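You operate a simulated robot arm through the tools that you are given. There is no shell and no other tool. Be economical: measure what you need, move in short steps, check, and stop when the job is done.

Carry out the task below with a simulated robot arm. There is one attempt and no reset: what you move stays moved.

TASK
Slide the white bowl along the free end of the breakfast bar until it stands next to the pepper mill.
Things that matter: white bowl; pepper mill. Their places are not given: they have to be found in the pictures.

It is judged by the outcome, as a careful person would: the job done as asked, and still so three seconds after it is handed in. It fails if anything else is knocked over, pushed out of place, dropped, spilled or broken.

THE ROBOT
A 6-joint arm with a two-finger parallel gripper, fixed in place. Base frame: the origin is at the foot of the arm, x ahead of it, y to its left, z up; the work surface is at about z = 0.92. Lengths are in m, angles in degrees, forces in N, time in s.
With the tool pointing down near the work surface it reaches from about 0.24 to 0.66 m from the base axis. Its first joint turns from -66.0 to 66.0 degrees. Payload 2.9 kg.
Tool frame: the origin (TCP) lies between the finger pads and is the grasp point; the fingertips stand 0.03 m ahead of it; z points along the fingers, y is the line along which they close. The gripper opens to 0.11 m. The fingers are 0.02 m wide and 0.01 m thick; the gripper's body (0.048 by 0.112 m) begins 0.055 m behind the TCP.
Orientation is that of the tool frame in the base frame, as [roll, pitch, yaw] about the fixed x, y, z axes, in that order (R = Rz(yaw) Ry(pitch) Rx(roll)). With the fingers straight down and closing along the base's y, the tool's x points along the base's -x, its y along +y and its z along -z.

THE INTERFACE
- The arm moves only by the tool step_arm. Its argument "rows" is one flat list of numbers, 7 for each row, row after row: the turn, a rotation vector about the base's x, y, z in units of 120 degrees (1.0 is 120 degrees), then the shift along the base's x, y, z in units of 100 mm (1.0 is 100 mm), then the finger opening in m, from 0 to 0.11. In form: [rx, ry, rz, x, y, z, gripper, rx, ry, rz, x, y, z, gripper, ...]. A call has 1 to 10 rows; each row is the pose to reach, as a shift and turn from the pose commanded when the call began. A call with a number of a shift or a turn outside -1 to 1 is refused whole. A row lasts 0.2 s, in which the tool goes at most 0.05 m and 8.6 degrees; a call with a longer step from one row to the next is refused whole, and so is a gripper value outside its range. A pose out of reach is approached as far as the arm can. The call stops where the force on the tool passes 40 N (or 10 N more than at its start, if that is more) or the arm is blocked; 0.2 s more then pass. The fingers move at their own pace (about 0.108 m/s each) and stop on an object; they squeeze with about 26 N. The grip force told is the motor's: it shows also when the fingers shut on nothing. Time passes only in rows, and 0.2 s behind the last, so rows that repeat a pose let the fingers close. It gives the time, the measured TCP pose, the force on the tool (base axes), the opening and the grip force at its end, in the units of the frame above (readings bear some noise).
- Cameras (640 x 400 px; columns grow to the right, rows downward): "scene" is fixed at [0.0816, 0.4336, 1.3922]; the picture's right is [-0.73, -0.68, 0.00], its down [-0.34, 0.36, -0.87] and it looks along [0.59, -0.64, -0.49] (base axes); focal length 358 px, centre (320, 200). "wrist" rides on the gripper at [-0.036, 0, -0.057] in the tool frame; the picture's right is [0.00, -1.00, 0.00], its down [0.97, 0.00, -0.24] and it looks along [0.24, 0.00, 0.97] (tool axes); focal length 218 px, centre (320, 200).
- get_image(camera): a new picture of that camera. No time passes.
- locate(camera, pixels): for up to 12 pixels [column, row] of the newest picture of that camera ("zoom" is the newest enlarged one), the place [x, y, z] in the base frame of the surface seen there, good to about 0.003 m. No time passes.
- zoom(camera, box): a new picture of the part [left, top, right, bottom] of that camera's present view, enlarged. No time passes.
- job_done(): hands the job in; it is judged then, once.

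Work in short steps. Measure before you move; look again where a grasp or a placing could have gone wrong, and mend it. You have 60 turns and 20 pictures in all, the two below and enlarged ones among them. Open the gripper and draw the arm clear of the work before you hand the job in, unless the task says otherwise; then end with one line.

The tools are called after "Emit:" as name(argument=value, ...) on one line, values as JSON. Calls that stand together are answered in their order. step_arm: Moves the arm, as the interface text tells. Its arguments: {"type":"object","properties":{"rows":{"type":"array","items":{"type":"number"}}},"required":["rows"]} The other tools are called the same way: get_image (camera) takes a picture; locate (camera, pixels) gives the place of the surface under pixels of a picture; zoom (camera, box) takes an enlarged picture of a part of a camera's view; job_done () hands the job in.

At the start:

```text
clock: 0.0
tcp_pos: [0.4379, 0.1258, 1.1354]
tcp_rot: [180.0, 0.0, -180.0]
wrist_force: [0.0, -0.2, -0.2]
gripper_width: 0.11
grasp_force: 0.1
```

scene: 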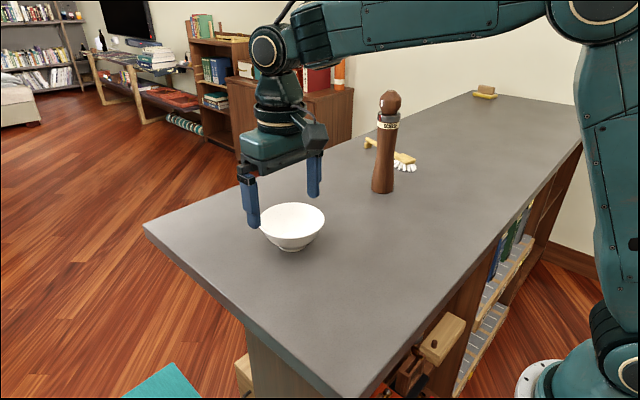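
wrist: 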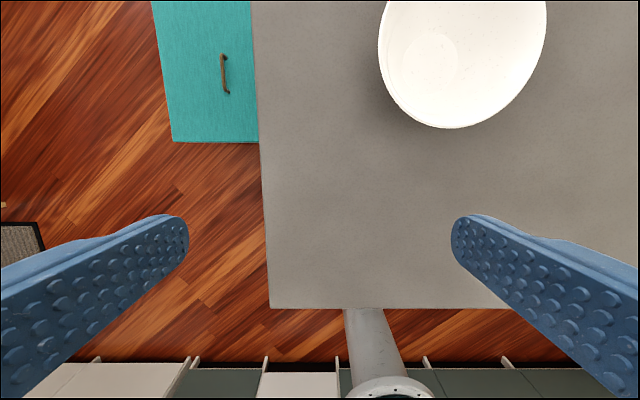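

The bowl is seen at about (292,226) in the scene picture and the mill at about (383,150). I measure both, along with the counter edges.

Emit:
locate(camera="scene", pixels=[[262, 228], [325, 215], [292, 203], [292, 237], [291, 249], [292, 215], [382, 192], [373, 188], [393, 190], [388, 100], [404, 165], [370, 143]])

Emit:
zoom(camera="scene", box=[220, 80, 440, 270])

```text
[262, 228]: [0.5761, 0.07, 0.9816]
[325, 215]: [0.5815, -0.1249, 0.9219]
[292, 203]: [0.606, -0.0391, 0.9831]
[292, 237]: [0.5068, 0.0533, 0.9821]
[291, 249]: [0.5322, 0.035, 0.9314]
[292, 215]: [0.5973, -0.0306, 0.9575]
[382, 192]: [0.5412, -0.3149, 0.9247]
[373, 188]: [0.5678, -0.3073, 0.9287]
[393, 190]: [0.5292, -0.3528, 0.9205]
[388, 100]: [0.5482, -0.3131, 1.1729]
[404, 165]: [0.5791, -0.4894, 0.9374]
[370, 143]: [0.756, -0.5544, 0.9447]
```

```text
2.11 times, centred on (330, 175) of scene
```

zoom: 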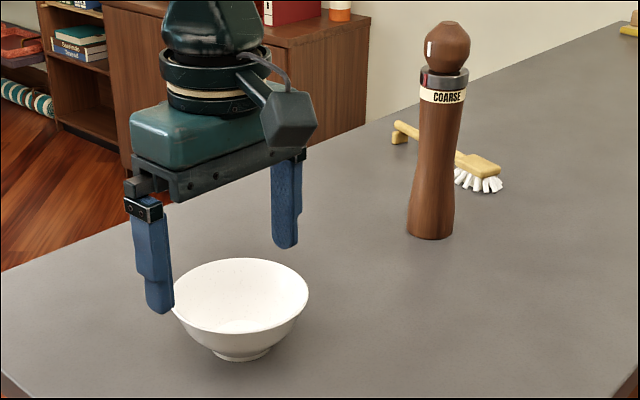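

Bowl: centre about (0.556, 0.007), rim z 0.982, radius 0.067. Mill: about (0.557, -0.338), radius about 0.027. I'll put half-open fingers inside the bowl and drag it in -y to y ≈ -0.215. First I move above the bowl.

Emit:
step_arm(rows=[0, 0, 0, 0.3, -0.3, 0, 0.06, 0, 0, 0, 0.6, -0.6, 0, 0.06, 0, 0, 0, 0.8, -0.8, 0, 0.06, 0, 0, 0, 1.0, -1.0, 0, 0.06, 0, 0, 0, 1.0, -1.0, 0, 0.06])

Emit:
step_arm(rows=[0, 0, 0, 0.181, -0.188, 0, 0.06, 0, 0, 0, 0.181, -0.188, -0.4, 0.06, 0, 0, 0, 0.181, -0.188, -0.7, 0.06, 0, 0, 0, 0.181, -0.188, -0.7, 0.06])

Emit:
get_image(camera="scene")

Emit:
get_image(camera="wrist")

```text
clock: 1.2
tcp_pos: [0.5392, 0.0246, 1.1358]
tcp_rot: [-179.9, 0.0, 180.0]
wrist_force: [0.2, -0.2, -0.3]
gripper_width: 0.06
grasp_force: 0.0
```

```text
clock: 2.2
tcp_pos: [0.5573, 0.0077, 1.0662]
tcp_rot: [-180.0, 0.0, 180.0]
wrist_force: [-0.4, 0.3, 0.3]
gripper_width: 0.06
grasp_force: 0.1
```

```text
16 pictures are left
```

scene: 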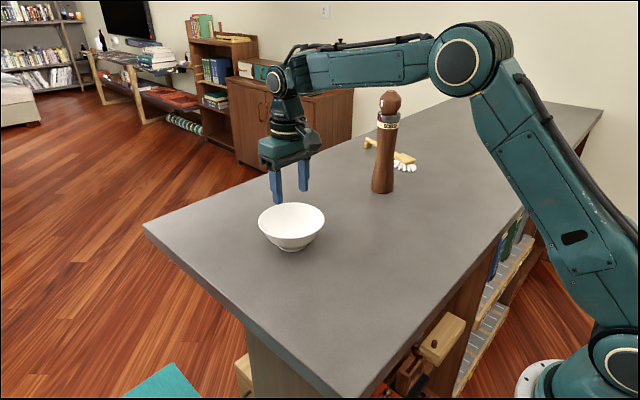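

```text
15 pictures are left
```

wrist: 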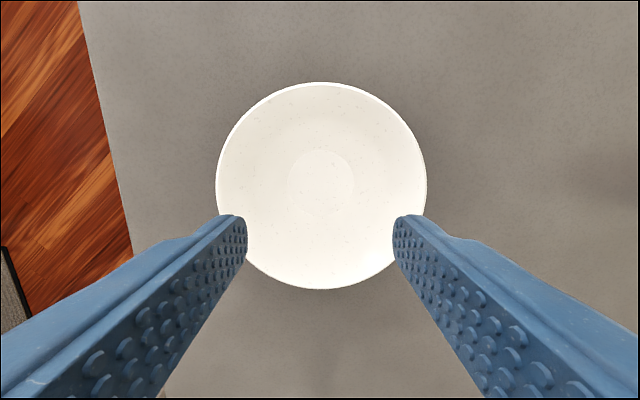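

The fingers are above the bowl, whose rim spans columns 216–427 in the wrist view. I check its centre and inner profile.

Emit:
locate(camera="wrist", pixels=[[219, 185], [424, 185], [321, 84], [321, 287], [321, 180], [350, 185], [370, 185], [390, 185], [410, 185], [260, 185]])

```text
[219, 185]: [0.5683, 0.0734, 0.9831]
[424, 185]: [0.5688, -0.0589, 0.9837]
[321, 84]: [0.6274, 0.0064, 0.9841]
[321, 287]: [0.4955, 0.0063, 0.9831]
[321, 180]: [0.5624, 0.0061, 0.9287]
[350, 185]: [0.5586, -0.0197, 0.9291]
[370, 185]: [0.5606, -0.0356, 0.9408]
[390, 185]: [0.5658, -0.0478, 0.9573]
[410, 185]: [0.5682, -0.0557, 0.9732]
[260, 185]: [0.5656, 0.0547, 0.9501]
```

The centre is (0.561, 0.007), and at z 0.95 the inner radius is about 0.05. I lower the tips to 0.95 inside the bowl, leaving about 1 cm of slack.

Emit:
step_arm(rows=[0, 0, 0, 0.04, 0, -0.3, 0.06, 0, 0, 0, 0.04, 0, -0.6, 0.06, 0, 0, 0, 0.04, 0, -0.75, 0.06, 0, 0, 0, 0.04, 0, -0.86, 0.06, 0, 0, 0, 0.04, 0, -0.86, 0.06])

```text
clock: 3.4
tcp_pos: [0.5598, 0.0066, 0.9811]
tcp_rot: [-180.0, 0.1, -180.0]
wrist_force: [0.7, -0.5, -1.0]
gripper_width: 0.0601
grasp_force: 0.1
```

The fingers are in with no contact. I slide slowly along -y for 0.06 m as a first try.

Emit:
step_arm(rows=[0, 0, 0, 0, -0.06, 0, 0.06, 0, 0, 0, 0, -0.12, 0, 0.06, 0, 0, 0, 0, -0.18, 0, 0.06, 0, 0, 0, 0, -0.24, 0, 0.06, 0, 0, 0, 0, -0.3, 0, 0.06, 0, 0, 0, 0, -0.38, 0, 0.06, 0, 0, 0, 0, -0.46, 0, 0.06, 0, 0, 0, 0, -0.54, 0, 0.06, 0, 0, 0, 0, -0.6, 0, 0.06])

Emit:
get_image(camera="scene")

```text
clock: 5.4
tcp_pos: [0.5595, -0.0544, 0.9798]
tcp_rot: [180.0, 0.0, 180.0]
wrist_force: [0.9, 1.7, 3.6]
gripper_width: 0.0584
grasp_force: 0.2
```

```text
14 pictures are left
```

scene: 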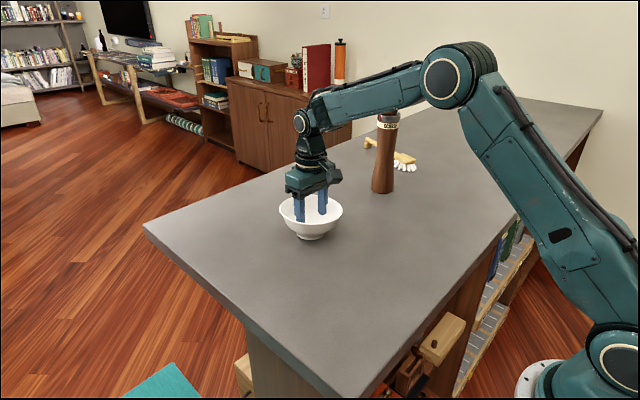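

The bowl slides upright. Before going nearer, I check how far the wrist and forearm stick out towards the mill, and the mill's outline.

Emit:
locate(camera="scene", pixels=[[302, 120], [311, 105], [322, 120], [312, 142], [325, 155], [340, 173], [345, 95], [378, 120], [399, 122], [382, 190], [341, 208], [372, 185]])

Emit:
zoom(camera="scene", box=[240, 60, 440, 260])

```text
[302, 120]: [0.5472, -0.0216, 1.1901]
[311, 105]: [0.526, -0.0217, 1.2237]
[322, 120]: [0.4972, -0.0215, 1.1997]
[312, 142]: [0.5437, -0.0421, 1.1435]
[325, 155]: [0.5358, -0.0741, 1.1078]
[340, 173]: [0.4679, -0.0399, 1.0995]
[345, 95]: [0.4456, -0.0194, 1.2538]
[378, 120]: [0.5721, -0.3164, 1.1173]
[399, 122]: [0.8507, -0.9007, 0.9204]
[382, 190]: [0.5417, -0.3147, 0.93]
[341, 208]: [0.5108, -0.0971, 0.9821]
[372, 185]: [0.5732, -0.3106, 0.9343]
```

```text
2.00 times, centred on (340, 160) of scene
```

zoom: 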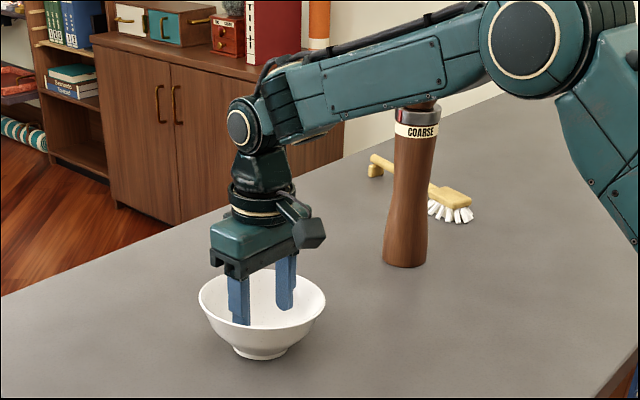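

The wrist is slim (±0.035) and centred on the tool, so it will clear the mill. I slide on 0.10 m.

Emit:
step_arm(rows=[0, 0, 0, 0, -0.06, 0, 0.06, 0, 0, 0, 0, -0.16, 0, 0.06, 0, 0, 0, 0, -0.28, 0, 0.06, 0, 0, 0, 0, -0.4, 0, 0.06, 0, 0, 0, 0, -0.52, 0, 0.06, 0, 0, 0, 0, -0.64, 0, 0.06, 0, 0, 0, 0, -0.76, 0, 0.06, 0, 0, 0, 0, -0.86, 0, 0.06, 0, 0, 0, 0, -0.94, 0, 0.06, 0, 0, 0, 0, -1.0, 0, 0.06])

Emit:
get_image(camera="scene")

Emit:
get_image(camera="wrist")

```text
clock: 7.6
tcp_pos: [0.5601, -0.1536, 0.9773]
tcp_rot: [180.0, 0.0, 180.0]
wrist_force: [0.5, 1.8, 1.3]
gripper_width: 0.0589
grasp_force: 0.0
```

```text
12 pictures are left
```

scene: 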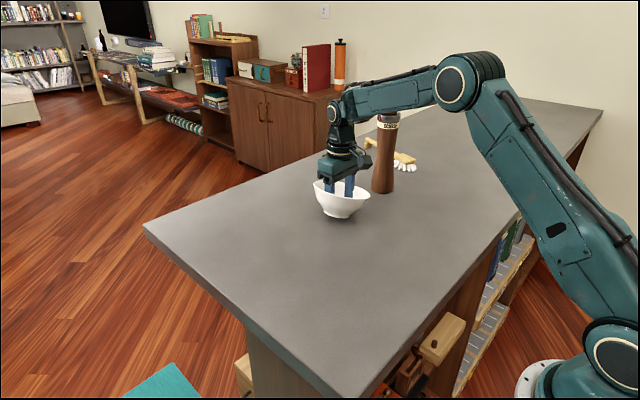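

```text
11 pictures are left
```

wrist: 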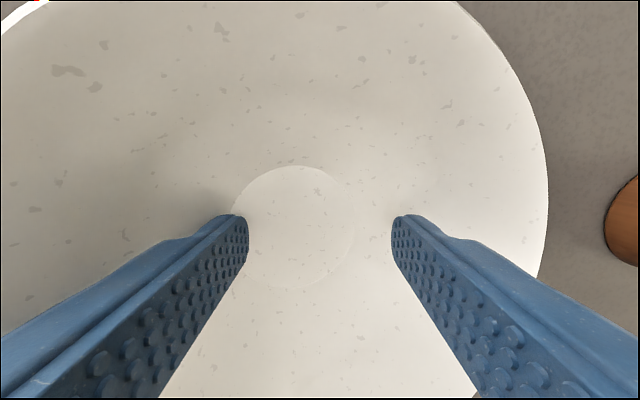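

The bowl looks a little tilted in the scene view at about (342,200), so I look closer.

Emit:
zoom(camera="scene", box=[290, 130, 430, 240])

```text
3.64 times, centred on (360, 185) of scene
```

zoom: 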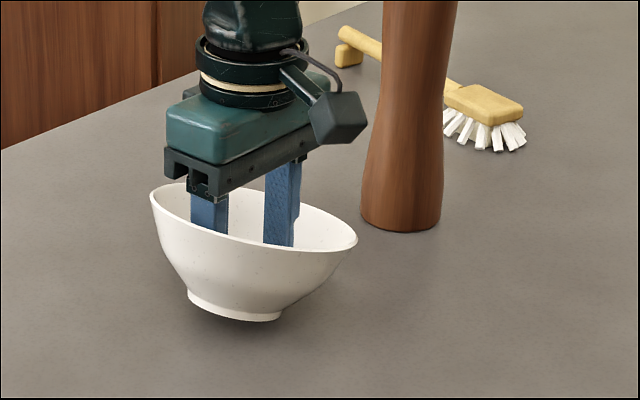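

Pushing one-sidedly has tilted the bowl (its +y side is raised). I back the fingers off slowly so it settles flat again.

Emit:
step_arm(rows=[0, 0, 0, 0, 0.02, 0, 0.06, 0, 0, 0, 0, 0.04, 0, 0.06, 0, 0, 0, 0, 0.06, 0, 0.06, 0, 0, 0, 0, 0.08, 0, 0.06, 0, 0, 0, 0, 0.1, 0, 0.06, 0, 0, 0, 0, 0.12, 0, 0.06, 0, 0, 0, 0, 0.12, 0, 0.06])

Emit:
zoom(camera="scene", box=[290, 130, 430, 240])

```text
clock: 9.2
tcp_pos: [0.5596, -0.1413, 0.9781]
tcp_rot: [180.0, 0.0, 180.0]
wrist_force: [0.0, -0.2, -0.2]
gripper_width: 0.0602
grasp_force: 0.1
```

```text
3.64 times, centred on (360, 185) of scene
```

zoom: 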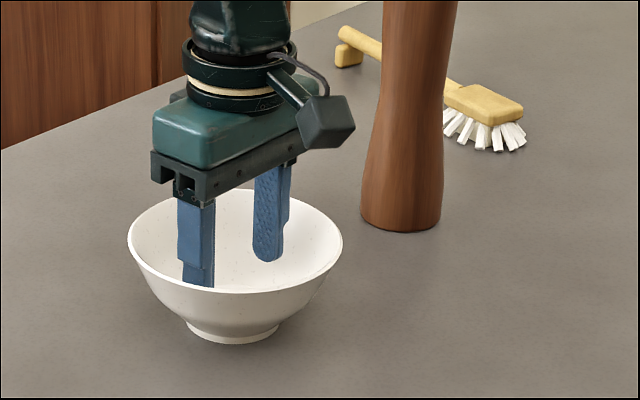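

The bowl is flat again. I measure its rim and the mill's base for the remaining distance.

Emit:
locate(camera="zoom", pixels=[[131, 250], [341, 245], [235, 190], [235, 291], [362, 215], [400, 231], [438, 218], [372, 150], [438, 150]])

```text
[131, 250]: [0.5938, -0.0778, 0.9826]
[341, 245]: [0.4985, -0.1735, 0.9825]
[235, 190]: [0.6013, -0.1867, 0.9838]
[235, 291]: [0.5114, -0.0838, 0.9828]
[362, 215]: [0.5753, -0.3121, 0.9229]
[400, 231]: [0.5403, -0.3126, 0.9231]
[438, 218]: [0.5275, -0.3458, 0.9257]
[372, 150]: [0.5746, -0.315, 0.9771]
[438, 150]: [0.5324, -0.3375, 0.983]
```

Bowl centre is (0.556, -0.135); mill centre is (0.5575, -0.338) with radius 0.031. I centre the fingers, lower them slightly and spread them gently against both walls so the bowl can't tilt.

Emit:
step_arm(rows=[0, 0, 0, -0.036, 0.06, 0, 0.06, 0, 0, 0, -0.036, 0.06, -0.06, 0.06, 0, 0, 0, -0.036, 0.06, -0.06, 0.064, 0, 0, 0, -0.036, 0.06, -0.06, 0.068, 0, 0, 0, -0.036, 0.06, -0.06, 0.071, 0, 0, 0, -0.036, 0.06, -0.06, 0.073, 0, 0, 0, -0.036, 0.06, -0.06, 0.073])

Emit:
zoom(camera="scene", box=[290, 130, 430, 240])

```text
clock: 10.8
tcp_pos: [0.5577, -0.1357, 0.974]
tcp_rot: [-179.9, 0.1, 179.9]
wrist_force: [5.1, -7.5, 21.6]
gripper_width: 0.0626
grasp_force: 0.2
```

```text
3.64 times, centred on (360, 185) of scene
```

zoom: 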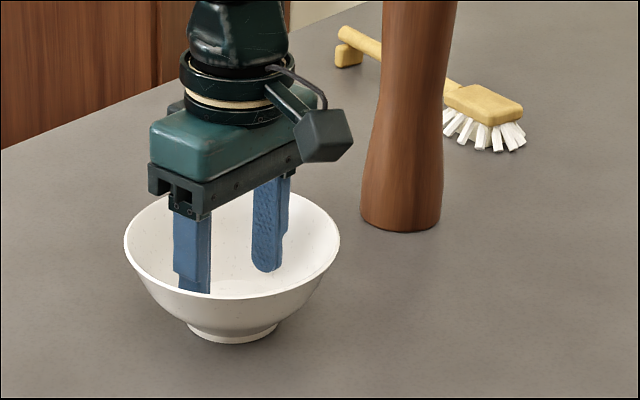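

Both walls are touched at opening 0.063, but 22 N downward is more than needed. I ease the opening to 0.064 and drag 0.03 m.

Emit:
step_arm(rows=[0, 0, 0, 0, 0, 0, 0.064, 0, 0, 0, 0, 0, 0.01, 0.064, 0, 0, 0, 0, -0.04, 0.01, 0.064, 0, 0, 0, 0, -0.1, 0.01, 0.064, 0, 0, 0, 0, -0.16, 0.01, 0.064, 0, 0, 0, 0, -0.22, 0.01, 0.064, 0, 0, 0, 0, -0.27, 0.01, 0.064, 0, 0, 0, 0, -0.3, 0.01, 0.064])

Emit:
zoom(camera="scene", box=[290, 130, 430, 240])

```text
clock: 12.6
tcp_pos: [0.5563, -0.1647, 0.9753]
tcp_rot: [180.0, 0.1, -179.9]
wrist_force: [0.3, 3.2, 4.5]
gripper_width: 0.0624
grasp_force: 0.0
```

```text
3.64 times, centred on (360, 185) of scene
```

zoom: 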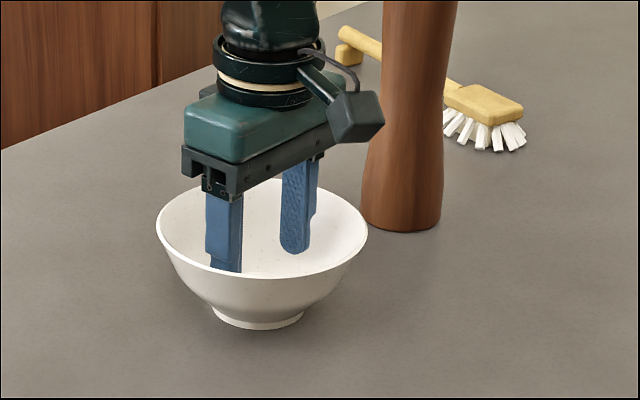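

The bowl stays almost flat. I slide it on 0.045 m.

Emit:
step_arm(rows=[0, 0, 0, 0, -0.04, 0, 0.065, 0, 0, 0, 0, -0.1, 0, 0.065, 0, 0, 0, 0, -0.16, 0, 0.065, 0, 0, 0, 0, -0.22, 0, 0.065, 0, 0, 0, 0, -0.28, 0, 0.065, 0, 0, 0, 0, -0.34, 0, 0.065, 0, 0, 0, 0, -0.4, 0, 0.065, 0, 0, 0, 0, -0.45, 0, 0.065])

Emit:
zoom(camera="scene", box=[290, 130, 430, 240])

```text
clock: 14.4
tcp_pos: [0.5545, -0.211, 0.9762]
tcp_rot: [-180.0, 0.1, -180.0]
wrist_force: [0.8, 2.8, 5.9]
gripper_width: 0.0632
grasp_force: 0.1
```

```text
3.64 times, centred on (360, 185) of scene
```

zoom: 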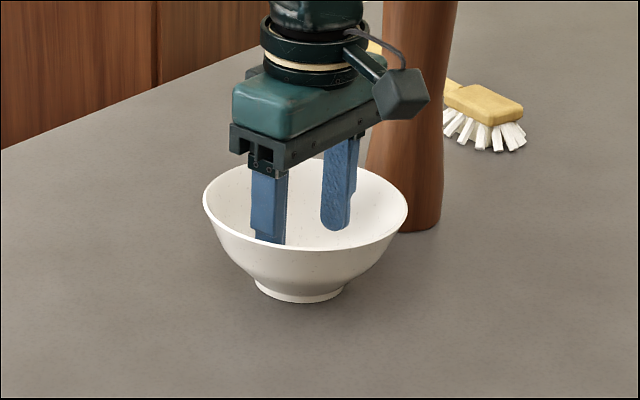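

I measure the rim to get the gap left.

Emit:
locate(camera="zoom", pixels=[[206, 200], [405, 205], [306, 249], [306, 301], [438, 215], [385, 160]])

```text
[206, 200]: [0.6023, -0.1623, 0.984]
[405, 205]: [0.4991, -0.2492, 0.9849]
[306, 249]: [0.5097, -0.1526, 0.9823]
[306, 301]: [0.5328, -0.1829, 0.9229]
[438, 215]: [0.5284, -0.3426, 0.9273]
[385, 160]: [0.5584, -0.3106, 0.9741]
```

The bowl centre is about (0.551, -0.206), leaving a gap of about 3.5 cm. I slide it 0.013 m more, relax the fingers and lift straight out.

Emit:
step_arm(rows=[0, 0, 0, 0, -0.04, 0, 0.065, 0, 0, 0, 0, -0.09, 0, 0.065, 0, 0, 0, 0, -0.13, 0, 0.065, 0, 0, 0, 0, -0.13, 0, 0.06, 0, 0, 0, 0, -0.12, 0, 0.05, 0, 0, 0, 0, -0.1, 0, 0.05, 0, 0, 0, 0, -0.1, 0.1, 0.05, 0, 0, 0, 0, -0.1, 0.4, 0.05, 0, 0, 0, 0, -0.1, 0.8, 0.05])

Emit:
get_image(camera="scene")

```text
clock: 16.4
tcp_pos: [0.5561, -0.2189, 1.0566]
tcp_rot: [180.0, 0.0, -179.9]
wrist_force: [-1.2, -0.1, 0.4]
gripper_width: 0.0498
grasp_force: 0.0
```

```text
5 pictures are left
```

scene: 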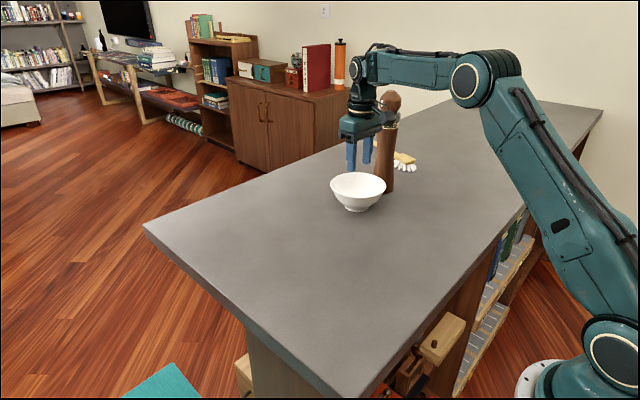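

The fingers are out and the bowl stands flat. I draw the arm away to +y and up, open the gripper and check.

Emit:
step_arm(rows=[0, 0, 0, 0, 0.2, 0.2, 0.05, 0, 0, 0, -0.2, 0.5, 0.4, 0.05, 0, 0, 0, -0.4, 0.8, 0.6, 0.08, 0, 0, 0, -0.5, 1.0, 0.7, 0.11, 0, 0, 0, -0.5, 1.0, 0.7, 0.11, 0, 0, 0, -0.5, 1.0, 0.7, 0.11])

Emit:
step_arm(rows=[0, 0, 0, -0.2, 0.4, 0, 0.11, 0, 0, 0, -0.4, 0.8, 0, 0.11, 0, 0, 0, -0.5, 1.0, 0, 0.11, 0, 0, 0, -0.5, 1.0, 0, 0.11])

Emit:
zoom(camera="scene", box=[260, 80, 460, 240])

Emit:
locate(camera="zoom", pixels=[[300, 236], [300, 330]])

```text
clock: 17.8
tcp_pos: [0.5069, -0.1205, 1.1278]
tcp_rot: [-179.9, 0.0, 179.9]
wrist_force: [-0.3, -0.5, -0.2]
gripper_width: 0.11
grasp_force: 0.0
```

```text
clock: 18.8
tcp_pos: [0.4565, -0.0188, 1.1275]
tcp_rot: [-180.0, -0.1, -180.0]
wrist_force: [0.2, -0.2, 0.1]
gripper_width: 0.1101
grasp_force: 0.1
```

```text
2.50 times, centred on (360, 160) of scene
```

zoom: 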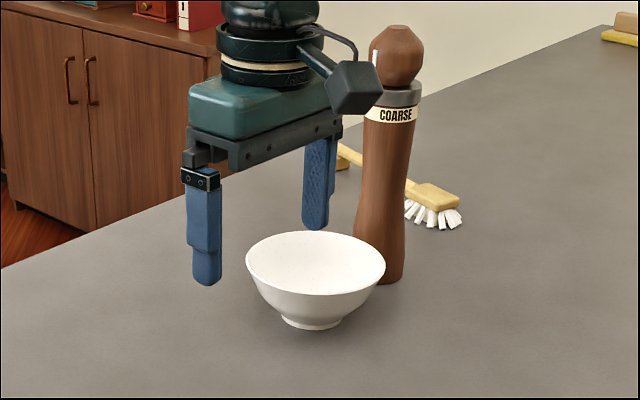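

```text
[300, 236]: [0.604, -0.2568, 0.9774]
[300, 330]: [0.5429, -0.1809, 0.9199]
```

Emit:
locate(camera="zoom", pixels=[[248, 262], [384, 268], [316, 232], [316, 293], [395, 283], [402, 279]])

```text
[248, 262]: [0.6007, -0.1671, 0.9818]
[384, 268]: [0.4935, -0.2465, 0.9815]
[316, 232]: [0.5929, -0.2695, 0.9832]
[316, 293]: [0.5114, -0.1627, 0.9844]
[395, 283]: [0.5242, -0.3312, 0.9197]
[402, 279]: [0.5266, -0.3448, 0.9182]
```

The bowl is upright at about (0.552, -0.216), roughly 2.4 cm from the mill, which hasn't moved. The arm is clear and the gripper open, so I hand in.

Emit:
job_done()

```text
The job is handed in.
```

The white bowl now stands upright about 2.4 cm from the pepper mill. It tilted once partway along but settled flat when I eased off, and the mill and everything else stayed where they were.
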